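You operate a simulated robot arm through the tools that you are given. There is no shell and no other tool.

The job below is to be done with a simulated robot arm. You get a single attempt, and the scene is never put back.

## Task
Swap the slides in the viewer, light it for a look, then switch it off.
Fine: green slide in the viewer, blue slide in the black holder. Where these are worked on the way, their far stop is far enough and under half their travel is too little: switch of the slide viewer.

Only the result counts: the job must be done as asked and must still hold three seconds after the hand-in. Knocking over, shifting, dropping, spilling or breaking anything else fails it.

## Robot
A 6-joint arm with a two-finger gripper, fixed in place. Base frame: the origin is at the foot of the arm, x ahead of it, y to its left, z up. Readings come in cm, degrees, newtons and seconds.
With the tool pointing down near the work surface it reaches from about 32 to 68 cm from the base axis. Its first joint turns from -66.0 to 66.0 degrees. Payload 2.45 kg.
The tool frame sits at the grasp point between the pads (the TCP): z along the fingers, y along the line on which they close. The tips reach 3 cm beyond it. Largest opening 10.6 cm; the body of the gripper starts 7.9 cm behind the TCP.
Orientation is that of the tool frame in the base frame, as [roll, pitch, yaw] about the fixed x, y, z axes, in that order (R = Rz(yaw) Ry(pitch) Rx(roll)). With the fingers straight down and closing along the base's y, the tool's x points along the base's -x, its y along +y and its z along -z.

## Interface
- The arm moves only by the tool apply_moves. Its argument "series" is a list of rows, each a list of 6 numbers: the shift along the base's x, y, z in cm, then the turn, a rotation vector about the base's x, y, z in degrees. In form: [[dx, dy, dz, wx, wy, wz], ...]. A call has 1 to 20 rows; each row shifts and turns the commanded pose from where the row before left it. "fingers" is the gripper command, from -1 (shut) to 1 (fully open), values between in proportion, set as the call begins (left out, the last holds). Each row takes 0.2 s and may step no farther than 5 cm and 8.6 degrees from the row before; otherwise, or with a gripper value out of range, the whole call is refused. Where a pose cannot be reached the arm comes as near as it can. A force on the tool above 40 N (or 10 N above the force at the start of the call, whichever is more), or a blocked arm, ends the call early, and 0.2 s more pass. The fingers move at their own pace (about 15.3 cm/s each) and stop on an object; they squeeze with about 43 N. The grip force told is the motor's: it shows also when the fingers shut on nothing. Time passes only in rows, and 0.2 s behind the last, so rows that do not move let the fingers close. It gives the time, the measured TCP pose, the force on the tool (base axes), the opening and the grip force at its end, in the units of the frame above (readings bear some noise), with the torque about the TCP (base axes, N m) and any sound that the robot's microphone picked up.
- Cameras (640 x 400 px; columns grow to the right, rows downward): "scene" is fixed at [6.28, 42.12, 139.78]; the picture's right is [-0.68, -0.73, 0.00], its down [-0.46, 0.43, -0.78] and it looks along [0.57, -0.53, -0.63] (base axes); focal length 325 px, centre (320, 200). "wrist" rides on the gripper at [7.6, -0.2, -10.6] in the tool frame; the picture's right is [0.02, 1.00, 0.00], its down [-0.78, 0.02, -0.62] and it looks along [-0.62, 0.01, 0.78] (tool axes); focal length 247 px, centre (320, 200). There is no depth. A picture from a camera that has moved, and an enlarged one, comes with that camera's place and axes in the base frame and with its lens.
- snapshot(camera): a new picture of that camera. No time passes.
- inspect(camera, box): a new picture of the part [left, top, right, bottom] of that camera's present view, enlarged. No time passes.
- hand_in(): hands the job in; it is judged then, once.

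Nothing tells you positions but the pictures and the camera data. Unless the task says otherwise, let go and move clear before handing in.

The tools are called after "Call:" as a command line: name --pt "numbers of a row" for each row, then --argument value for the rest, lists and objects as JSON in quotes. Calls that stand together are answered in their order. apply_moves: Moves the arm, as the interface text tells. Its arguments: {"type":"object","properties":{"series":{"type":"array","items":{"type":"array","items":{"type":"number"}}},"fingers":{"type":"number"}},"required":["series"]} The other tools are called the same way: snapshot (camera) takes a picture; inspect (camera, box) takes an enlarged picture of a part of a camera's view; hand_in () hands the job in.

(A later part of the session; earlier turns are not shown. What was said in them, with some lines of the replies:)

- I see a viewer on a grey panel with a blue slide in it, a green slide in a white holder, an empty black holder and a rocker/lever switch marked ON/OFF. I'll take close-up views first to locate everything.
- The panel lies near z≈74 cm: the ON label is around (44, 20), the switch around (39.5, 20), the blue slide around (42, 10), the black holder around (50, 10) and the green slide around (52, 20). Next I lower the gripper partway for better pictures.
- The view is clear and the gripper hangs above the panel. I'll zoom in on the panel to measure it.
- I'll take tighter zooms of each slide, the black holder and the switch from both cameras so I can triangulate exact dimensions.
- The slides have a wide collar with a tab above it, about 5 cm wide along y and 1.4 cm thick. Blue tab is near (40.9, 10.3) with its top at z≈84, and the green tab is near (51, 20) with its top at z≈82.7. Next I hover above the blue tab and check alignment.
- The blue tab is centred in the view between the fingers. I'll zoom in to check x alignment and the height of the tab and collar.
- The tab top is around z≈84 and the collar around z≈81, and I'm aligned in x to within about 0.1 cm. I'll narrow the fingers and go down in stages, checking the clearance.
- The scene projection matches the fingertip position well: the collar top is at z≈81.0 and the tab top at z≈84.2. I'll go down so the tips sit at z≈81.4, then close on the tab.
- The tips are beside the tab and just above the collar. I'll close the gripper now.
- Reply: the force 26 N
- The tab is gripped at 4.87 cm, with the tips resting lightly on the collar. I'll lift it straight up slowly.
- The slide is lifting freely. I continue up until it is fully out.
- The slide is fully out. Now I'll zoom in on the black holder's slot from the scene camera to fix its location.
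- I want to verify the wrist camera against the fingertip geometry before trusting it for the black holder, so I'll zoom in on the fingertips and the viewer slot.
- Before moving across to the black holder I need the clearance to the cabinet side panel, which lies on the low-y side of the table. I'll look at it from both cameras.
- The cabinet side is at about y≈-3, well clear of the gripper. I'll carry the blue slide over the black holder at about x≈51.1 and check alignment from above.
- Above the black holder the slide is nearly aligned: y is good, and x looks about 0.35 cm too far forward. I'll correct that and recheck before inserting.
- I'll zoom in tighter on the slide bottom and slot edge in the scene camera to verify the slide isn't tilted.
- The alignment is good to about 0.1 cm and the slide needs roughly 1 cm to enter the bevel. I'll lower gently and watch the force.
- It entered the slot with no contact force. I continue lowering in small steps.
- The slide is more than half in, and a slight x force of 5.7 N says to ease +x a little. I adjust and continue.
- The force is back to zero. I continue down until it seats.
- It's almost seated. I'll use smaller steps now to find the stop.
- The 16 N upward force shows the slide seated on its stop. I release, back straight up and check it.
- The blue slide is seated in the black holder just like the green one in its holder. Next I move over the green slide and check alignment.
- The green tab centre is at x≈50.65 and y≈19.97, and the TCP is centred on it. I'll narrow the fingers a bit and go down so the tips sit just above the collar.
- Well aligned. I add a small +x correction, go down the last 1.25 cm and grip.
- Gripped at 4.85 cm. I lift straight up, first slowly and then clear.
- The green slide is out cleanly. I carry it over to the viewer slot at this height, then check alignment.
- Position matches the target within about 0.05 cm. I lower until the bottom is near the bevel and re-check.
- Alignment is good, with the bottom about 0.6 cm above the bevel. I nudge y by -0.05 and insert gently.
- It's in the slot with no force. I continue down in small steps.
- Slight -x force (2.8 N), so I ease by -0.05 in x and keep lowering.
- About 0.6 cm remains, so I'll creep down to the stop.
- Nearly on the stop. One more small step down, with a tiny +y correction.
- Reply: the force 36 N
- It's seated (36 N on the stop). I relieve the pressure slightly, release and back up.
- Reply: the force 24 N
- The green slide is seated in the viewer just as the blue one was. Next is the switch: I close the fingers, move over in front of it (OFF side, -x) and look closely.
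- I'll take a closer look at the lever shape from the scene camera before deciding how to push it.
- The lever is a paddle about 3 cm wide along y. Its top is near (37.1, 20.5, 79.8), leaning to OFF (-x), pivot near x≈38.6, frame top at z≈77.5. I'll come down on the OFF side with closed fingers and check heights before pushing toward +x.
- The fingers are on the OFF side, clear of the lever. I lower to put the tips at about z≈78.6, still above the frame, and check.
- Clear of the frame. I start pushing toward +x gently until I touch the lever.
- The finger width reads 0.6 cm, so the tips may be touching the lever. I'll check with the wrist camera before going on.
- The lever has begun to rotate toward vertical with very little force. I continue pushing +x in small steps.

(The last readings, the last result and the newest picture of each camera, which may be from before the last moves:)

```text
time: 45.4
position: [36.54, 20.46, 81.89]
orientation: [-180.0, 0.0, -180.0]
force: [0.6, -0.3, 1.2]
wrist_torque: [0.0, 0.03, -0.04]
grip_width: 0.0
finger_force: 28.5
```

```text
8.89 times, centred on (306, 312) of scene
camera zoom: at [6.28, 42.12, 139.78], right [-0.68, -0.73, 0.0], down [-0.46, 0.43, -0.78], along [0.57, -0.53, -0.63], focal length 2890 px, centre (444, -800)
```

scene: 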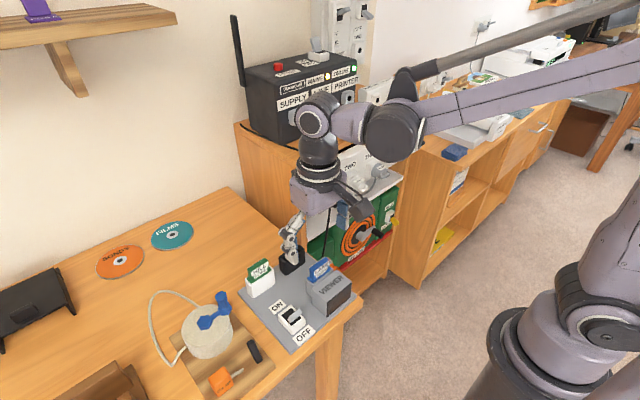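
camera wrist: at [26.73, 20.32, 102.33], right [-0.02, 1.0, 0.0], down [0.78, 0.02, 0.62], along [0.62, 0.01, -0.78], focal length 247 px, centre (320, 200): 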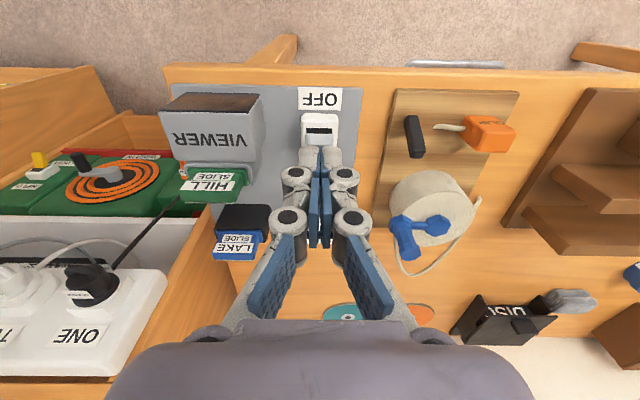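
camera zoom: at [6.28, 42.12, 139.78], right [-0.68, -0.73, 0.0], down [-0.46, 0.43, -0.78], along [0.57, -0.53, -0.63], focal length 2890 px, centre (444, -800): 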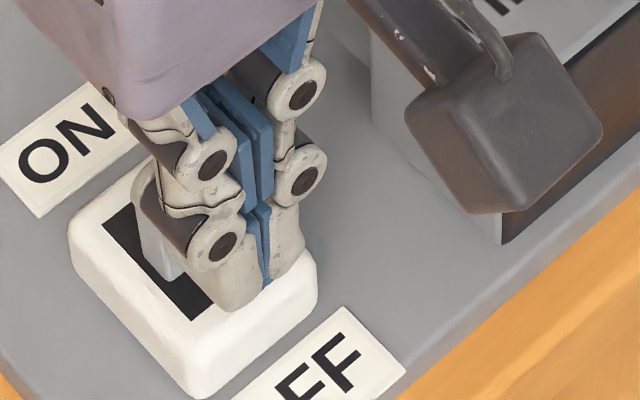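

The lever is now near upright. I keep pushing to its far stop on the ON side.

Call:
apply_moves --pt "0.3 0 0 0 0 0" --pt "0.3 0 0 0 0 0" --pt "0.3 0 0 0 0 0" --pt "0.3 0 0 0 0 0" --pt "0 0 0 0 0 0"

Call:
inspect --camera "scene" --box '[264, 280, 358, 340]'

```text
time: 46.6
position: [37.8, 20.59, 81.86]
orientation: [179.9, 0.0, -180.0]
force: [0.0, 0.2, -0.2]
wrist_torque: [-0.02, 0.01, 0.03]
grip_width: 0.02
finger_force: 28.5
heard: click
```

```text
6.67 times, centred on (311, 310) of scene
camera zoom: at [6.28, 42.12, 139.78], right [-0.68, -0.73, 0.0], down [-0.46, 0.43, -0.78], along [0.57, -0.53, -0.63], focal length 2167 px, centre (380, -533)
```

zoom: 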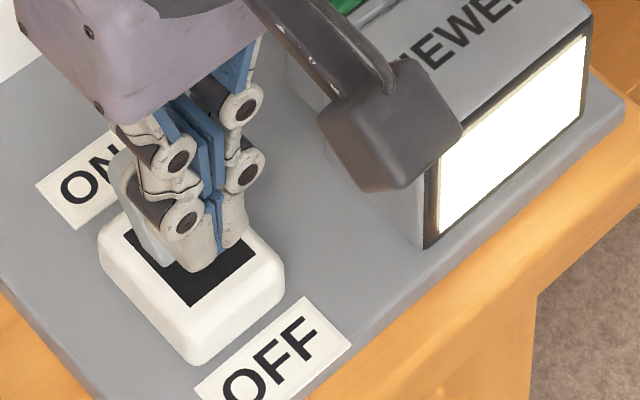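

A click was heard and the viewer's screen is lit. I'll push slightly further to confirm the lever is at its far stop.

Call:
apply_moves --pt "0.2 0 0 0 0 0" --pt "0.2 0 0 0 0 0" --pt "0.2 0 0 0 0 0" --pt "0 0 0 0 0 0"

Call:
inspect --camera "scene" --box '[264, 280, 358, 340]'

```text
time: 47.6
position: [38.02, 20.66, 81.91]
orientation: [179.9, -0.3, -179.9]
force: [-27.2, 4.7, -0.1]
wrist_torque: [0.19, 0.72, 0.02]
grip_width: 0.61
finger_force: 28.5
```

```text
6.67 times, centred on (311, 310) of scene
camera zoom: at [6.22, 42.13, 139.78], right [-0.68, -0.73, 0.0], down [-0.46, 0.43, -0.78], along [0.57, -0.53, -0.62], focal length 2167 px, centre (380, -533)
```

zoom: 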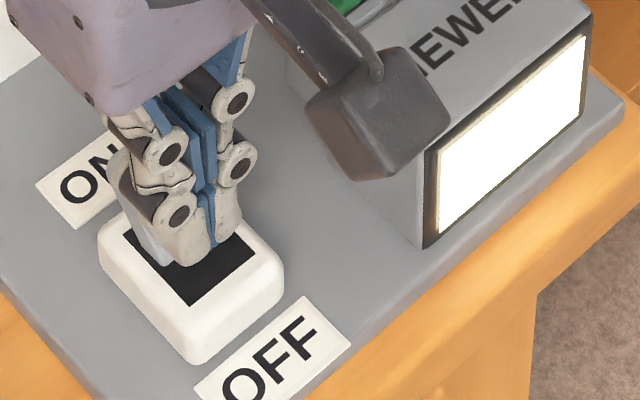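

The lever is on its ON stop (27 N) and the viewer is lit. I back off, raise and look at the lever in its ON position.

Call:
apply_moves --pt "-0.5 0 0 0 0 0" --pt "-0.5 0 0 0 0 0" --pt "0 0 1.5 0 0 0" --pt "0 0 2 0 0 0" --pt "0 0 2 0 0 0" --pt "0 2 1 0 0 0" --pt "0 3 0 0 0 0" --pt "0 2 0 0 0 0" --pt "0 0 0 0 0 0"

Call:
inspect --camera "scene" --box '[264, 280, 358, 340]'

Call:
inspect --camera "wrist" --box '[180, 30, 310, 140]'

Call:
snapshot --camera "wrist"

```text
time: 49.6
position: [37.2, 27.74, 88.28]
orientation: [179.9, 0.0, -180.0]
force: [-0.4, -0.3, -0.2]
wrist_torque: [-0.02, 0.0, 0.0]
grip_width: 0.0
finger_force: 28.8
```

```text
6.67 times, centred on (311, 310) of scene
camera zoom: at [6.28, 42.12, 139.78], right [-0.68, -0.73, 0.0], down [-0.46, 0.43, -0.78], along [0.57, -0.53, -0.63], focal length 2167 px, centre (380, -533)
```

zoom: 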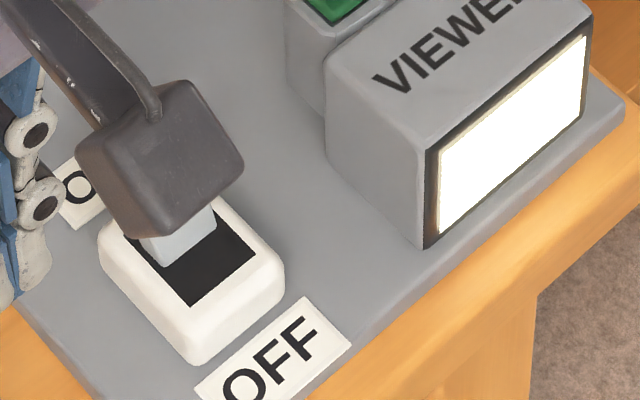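

```text
3.64 times, centred on (245, 85) of wrist
camera zoom: at [29.69, 27.54, 99.06], right [-0.02, 1.0, 0.0], down [0.78, 0.02, 0.62], along [0.62, 0.01, -0.78], focal length 898 px, centre (593, 618)
```

zoom: 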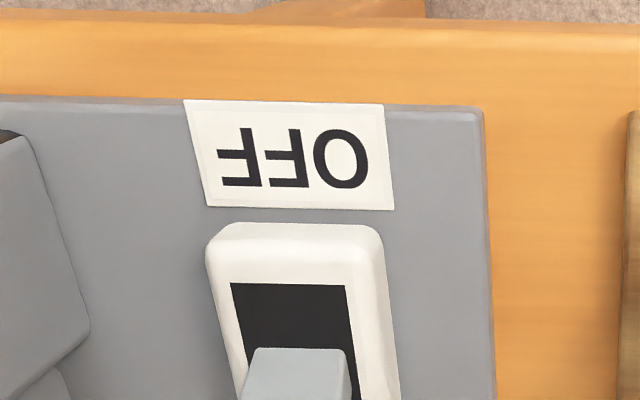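

```text
taken
camera wrist: at [29.69, 27.54, 99.06], right [-0.02, 1.0, 0.0], down [0.78, 0.02, 0.62], along [0.62, 0.01, -0.78], focal length 247 px, centre (320, 200)
```

wrist: 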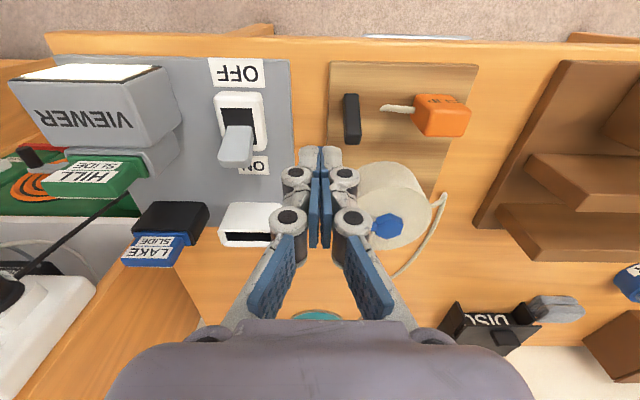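

The lever is now leaning toward ON and the viewer is lit. Next I go around above to the ON (+x) side to push it back to OFF, keeping high during the transfer.

Call:
apply_moves --pt "0 0 2 0 0 0" --pt "1.8 -2.4 0 0 0 0" --pt "1.8 -2.4 0 0 0 0" --pt "1.75 -2.35 0 0 0 0" --pt "0 0 0 0 0 0"

Call:
snapshot --camera "wrist"

Call:
inspect --camera "wrist" --box '[270, 10, 370, 130]'

Call:
inspect --camera "scene" --box '[250, 270, 346, 335]'

```text
time: 50.8
position: [42.73, 20.28, 90.38]
orientation: [180.0, 0.0, 180.0]
force: [-1.0, 0.6, -0.1]
wrist_torque: [-0.02, 0.0, 0.0]
grip_width: 0.0
finger_force: 28.5
```

```text
taken
camera wrist: at [35.15, 20.13, 101.17], right [-0.02, 1.0, 0.0], down [0.78, 0.02, 0.62], along [0.62, 0.01, -0.78], focal length 247 px, centre (320, 200)
```

wrist: 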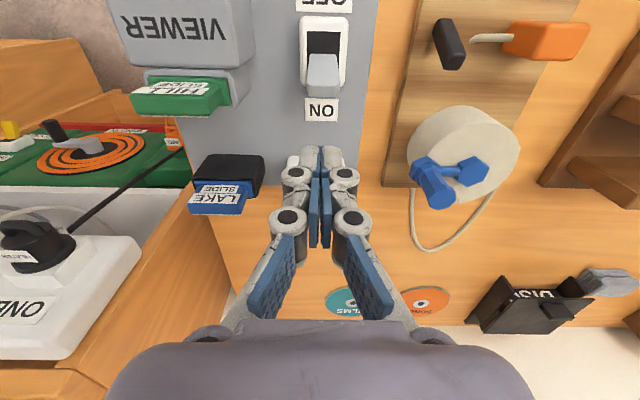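

```text
3.33 times, centred on (320, 70) of wrist
camera zoom: at [35.15, 20.13, 101.17], right [-0.02, 1.0, 0.0], down [0.78, 0.02, 0.62], along [0.62, 0.01, -0.78], focal length 823 px, centre (320, 633)
```

zoom: 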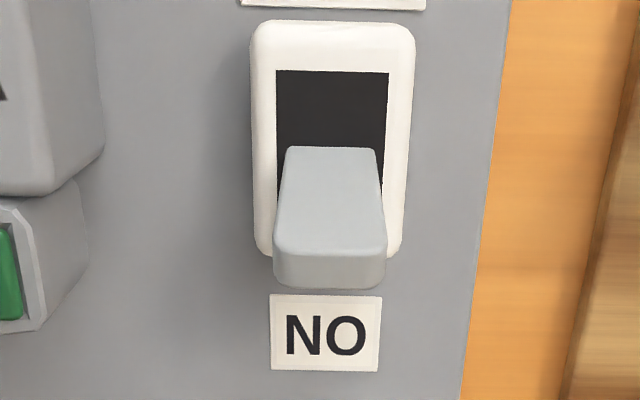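

```text
6.15 times, centred on (298, 302) of scene
camera zoom: at [6.28, 42.12, 139.78], right [-0.68, -0.73, 0.0], down [-0.46, 0.43, -0.78], along [0.57, -0.53, -0.63], focal length 2000 px, centre (455, -431)
```

zoom: 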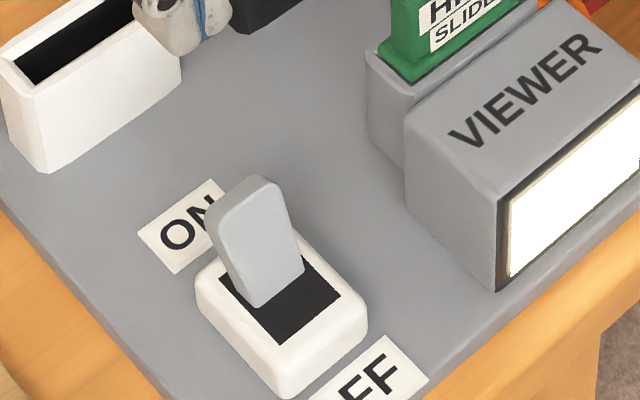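

The lever's end is near x≈41.1 in the ON position, centred at y≈20.5. I shift to x≈43.2 and lower on the ON side to the same height as before.

Call:
apply_moves --pt "0.5 0.2 0 0 0 0" --pt "0 0 -2 0 0 0" --pt "0 0 -2 0 0 0" --pt "0 0 -2 0 0 0" --pt "0 0 -1.5 0 0 0" --pt "0 0 -1.0 0 0 0" --pt "0 0 0 0 0 0"

Call:
inspect --camera "scene" --box '[250, 275, 330, 325]'

Call:
inspect --camera "wrist" --box '[270, 30, 370, 170]'

```text
time: 52.4
position: [43.24, 20.6, 81.8]
orientation: [-179.9, 0.0, 180.0]
force: [-0.2, 1.1, -0.9]
wrist_torque: [0.0, -0.02, 0.03]
grip_width: 0.03
finger_force: 28.4
```

```text
8.00 times, centred on (290, 300) of scene
camera zoom: at [6.28, 42.12, 139.78], right [-0.68, -0.73, 0.0], down [-0.46, 0.43, -0.78], along [0.57, -0.53, -0.63], focal length 2600 px, centre (560, -600)
```

zoom: 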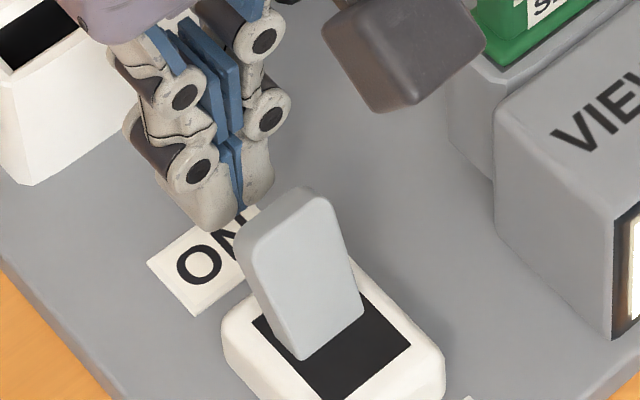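

```text
2.86 times, centred on (320, 100) of wrist
camera zoom: at [35.59, 20.38, 92.54], right [-0.02, 1.0, 0.0], down [0.78, 0.02, 0.62], along [0.62, 0.01, -0.78], focal length 706 px, centre (320, 486)
```

zoom: 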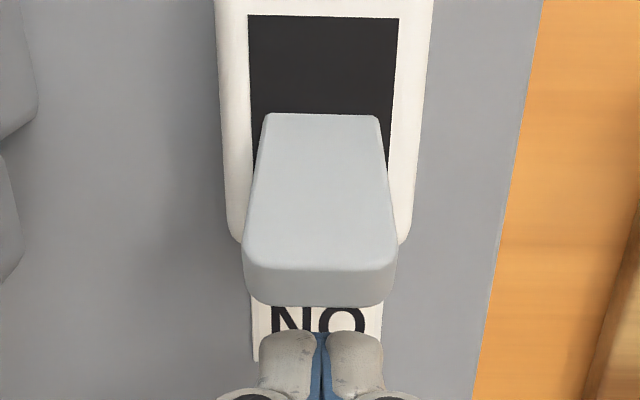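

The fingertips sit just behind the lever's end. I push it back toward -x in small steps.

Call:
apply_moves --pt "-0.4 0 0 0 0 0" --pt "-0.4 0 0 0 0 0" --pt "-0.4 0 0 0 0 0" --pt "-0.3 0 0 0 0 0" --pt "-0.3 0 0 0 0 0" --pt "0 0 0 0 0 0"

Call:
inspect --camera "scene" --box '[250, 275, 346, 335]'

```text
time: 53.8
position: [41.3, 20.65, 81.92]
orientation: [180.0, -0.1, 180.0]
force: [0.2, -1.4, -1.2]
wrist_torque: [0.01, -0.01, 0.0]
grip_width: 0.6
finger_force: 28.6
```

```text
6.67 times, centred on (298, 305) of scene
camera zoom: at [6.28, 42.12, 139.78], right [-0.68, -0.73, 0.0], down [-0.46, 0.43, -0.78], along [0.57, -0.53, -0.63], focal length 2167 px, centre (467, -500)
```

zoom: 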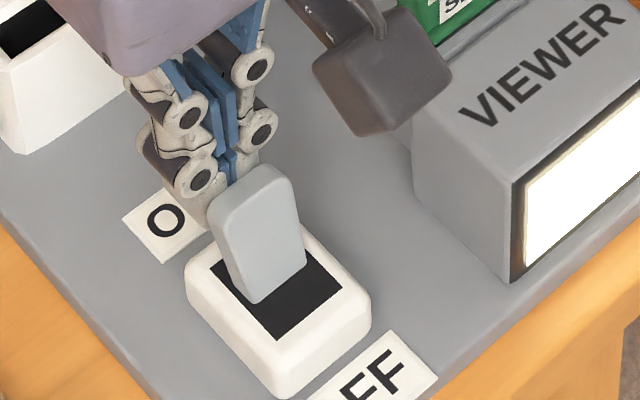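

The lever is rotating back smoothly. I continue pushing toward OFF.

Call:
apply_moves --pt "-0.3 0 0 0 0 0" --pt "-0.3 0 0 0 0 0" --pt "-0.3 0 0 0 0 0" --pt "-0.3 0 0 0 0 0" --pt "-0.3 0 0 0 0 0" --pt "0 0 0 0 0 0"

Call:
inspect --camera "scene" --box '[250, 275, 346, 335]'

```text
time: 55.2
position: [39.86, 20.72, 81.8]
orientation: [-180.0, 0.0, 180.0]
force: [0.0, -0.4, 0.6]
wrist_torque: [0.03, -0.02, 0.0]
grip_width: 0.0
finger_force: 28.6
heard: click
```

```text
6.67 times, centred on (298, 305) of scene
camera zoom: at [6.28, 42.12, 139.78], right [-0.68, -0.73, 0.0], down [-0.46, 0.43, -0.78], along [0.57, -0.53, -0.63], focal length 2167 px, centre (467, -500)
```

zoom: 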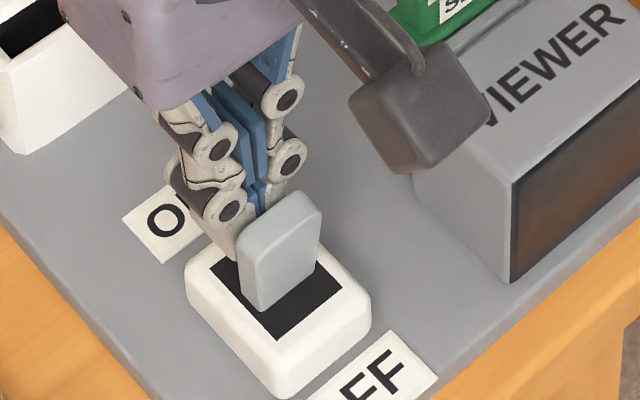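

Click heard and the screen went dark. I continue to bring the lever all the way to its OFF stop.

Call:
apply_moves --pt "-0.2 0 0 0 0 0" --pt "-0.2 0 0 0 0 0" --pt "-0.2 0 0 0 0 0" --pt "0 0 0 0 0 0"

Call:
apply_moves --pt "-0.15 0 0 0 0 0" --pt "-0.1 0 0 0 0 0" --pt "0 0 0 0 0 0"

Call:
inspect --camera "scene" --box '[250, 275, 346, 335]'

```text
time: 56.2
position: [39.32, 20.61, 81.82]
orientation: [-180.0, 0.0, -179.9]
force: [0.1, 0.3, 0.9]
wrist_torque: [0.03, -0.01, 0.0]
grip_width: 0.0
finger_force: 28.7
```

```text
time: 57.0
position: [39.03, 20.64, 81.81]
orientation: [-179.9, 0.1, 180.0]
force: [-0.2, -0.9, 0.4]
wrist_torque: [0.04, 0.03, -0.01]
grip_width: 0.0
finger_force: 29.1
```

```text
6.67 times, centred on (298, 305) of scene
camera zoom: at [6.28, 42.12, 139.78], right [-0.68, -0.73, 0.0], down [-0.46, 0.43, -0.78], along [0.57, -0.53, -0.63], focal length 2167 px, centre (467, -500)
```

zoom: 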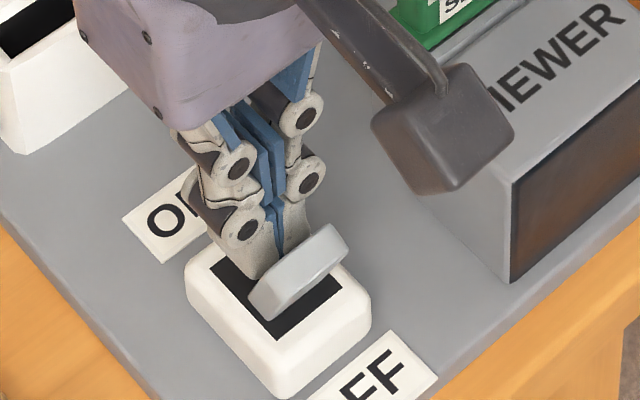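

The lever looks fully OFF now. I'll nudge a little further just to feel the stop.

Call:
apply_moves --pt "-0.15 0 0 0 0 0" --pt "-0.15 0 0 0 0 0" --pt "0 0 0 0 0 0"

Call:
inspect --camera "scene" --box '[250, 275, 346, 335]'

```text
time: 57.8
position: [39.01, 20.64, 81.84]
orientation: [179.9, 0.4, 179.8]
force: [23.9, -2.6, 1.7]
wrist_torque: [-0.14, -0.66, -0.01]
grip_width: 0.59
finger_force: 28.4
```

```text
6.67 times, centred on (298, 305) of scene
camera zoom: at [6.33, 42.11, 139.78], right [-0.68, -0.73, 0.0], down [-0.46, 0.43, -0.78], along [0.57, -0.53, -0.63], focal length 2167 px, centre (467, -500)
```

zoom: 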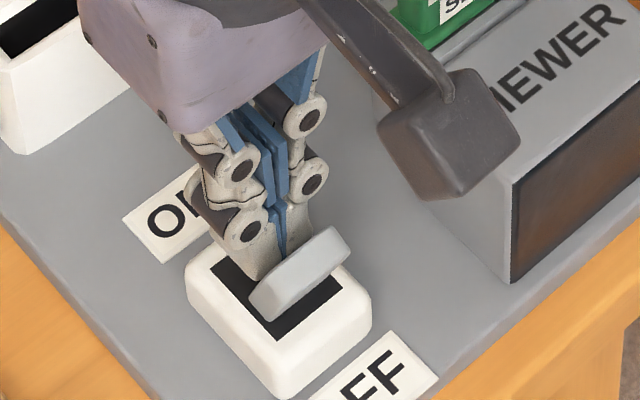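

At the OFF stop (24 N). I back off in +x, raise well clear, and do a final check of the whole panel.

Call:
apply_moves --pt "0.4 0 0 0 0 0" --pt "0.6 0 0 0 0 0" --pt "0.5 0 0.5 0 0 0" --pt "0 0 2 0 0 0" --pt "0 0 3 0 0 0" --pt "0 0 3 0 0 0" --pt "0 -1 3 0 0 0" --pt "-2 -1 3 0 0 0" --pt "-2 0 3 0 0 0" --pt "-2 0 3 0 0 0" --pt "0 0 0 0 0 0"

Call:
snapshot --camera "scene"

Call:
inspect --camera "scene" --box '[220, 235, 370, 345]'

Call:
snapshot --camera "wrist"

```text
time: 60.2
position: [34.39, 18.9, 102.03]
orientation: [179.9, -0.1, 179.8]
force: [-0.8, -0.2, -0.7]
wrist_torque: [0.0, 0.01, -0.03]
grip_width: 0.0
finger_force: 28.7
```

```text
taken
```

scene: 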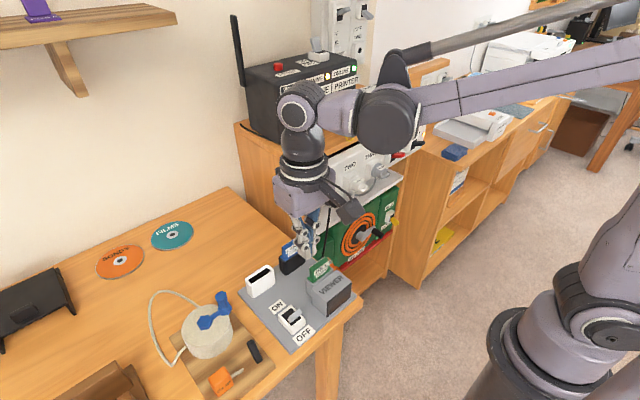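

```text
3.64 times, centred on (295, 290) of scene
camera zoom: at [6.28, 42.12, 139.78], right [-0.68, -0.73, 0.0], down [-0.46, 0.43, -0.78], along [0.57, -0.53, -0.63], focal length 1182 px, centre (411, -127)
```

zoom: 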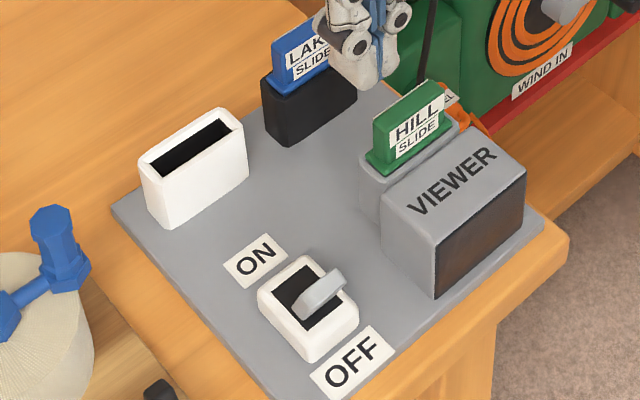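

```text
taken
camera wrist: at [26.82, 18.73, 112.77], right [-0.02, 1.0, 0.0], down [0.78, 0.02, 0.62], along [0.62, 0.01, -0.78], focal length 247 px, centre (320, 200)
```

wrist: 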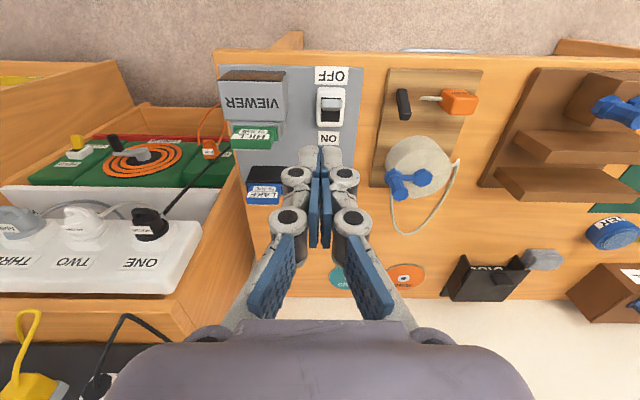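

The green slide is seated in the viewer and the blue slide is seated in the black holder. The switch is back at its OFF stop after the viewer was lit, the screen is dark, nothing else was moved, and the arm is clear. I'm handing in.

Call:
hand_in

```text
The job is handed in.
```

The job is handed in; I haven't been shown the judge's result. The last pictures show:

- **Slides:** the green slide is seated in the viewer and the blue slide is seated in the black holder. Each was lowered until it met its stop before I let go.
- **Light:** I pushed the switch to its ON stop, heard it click, and saw the screen light up. I then pushed it back to its OFF stop, heard a second click, and the screen went dark.
- **Surroundings:** nothing else looks moved or knocked, and the arm is raised clear of the panel.
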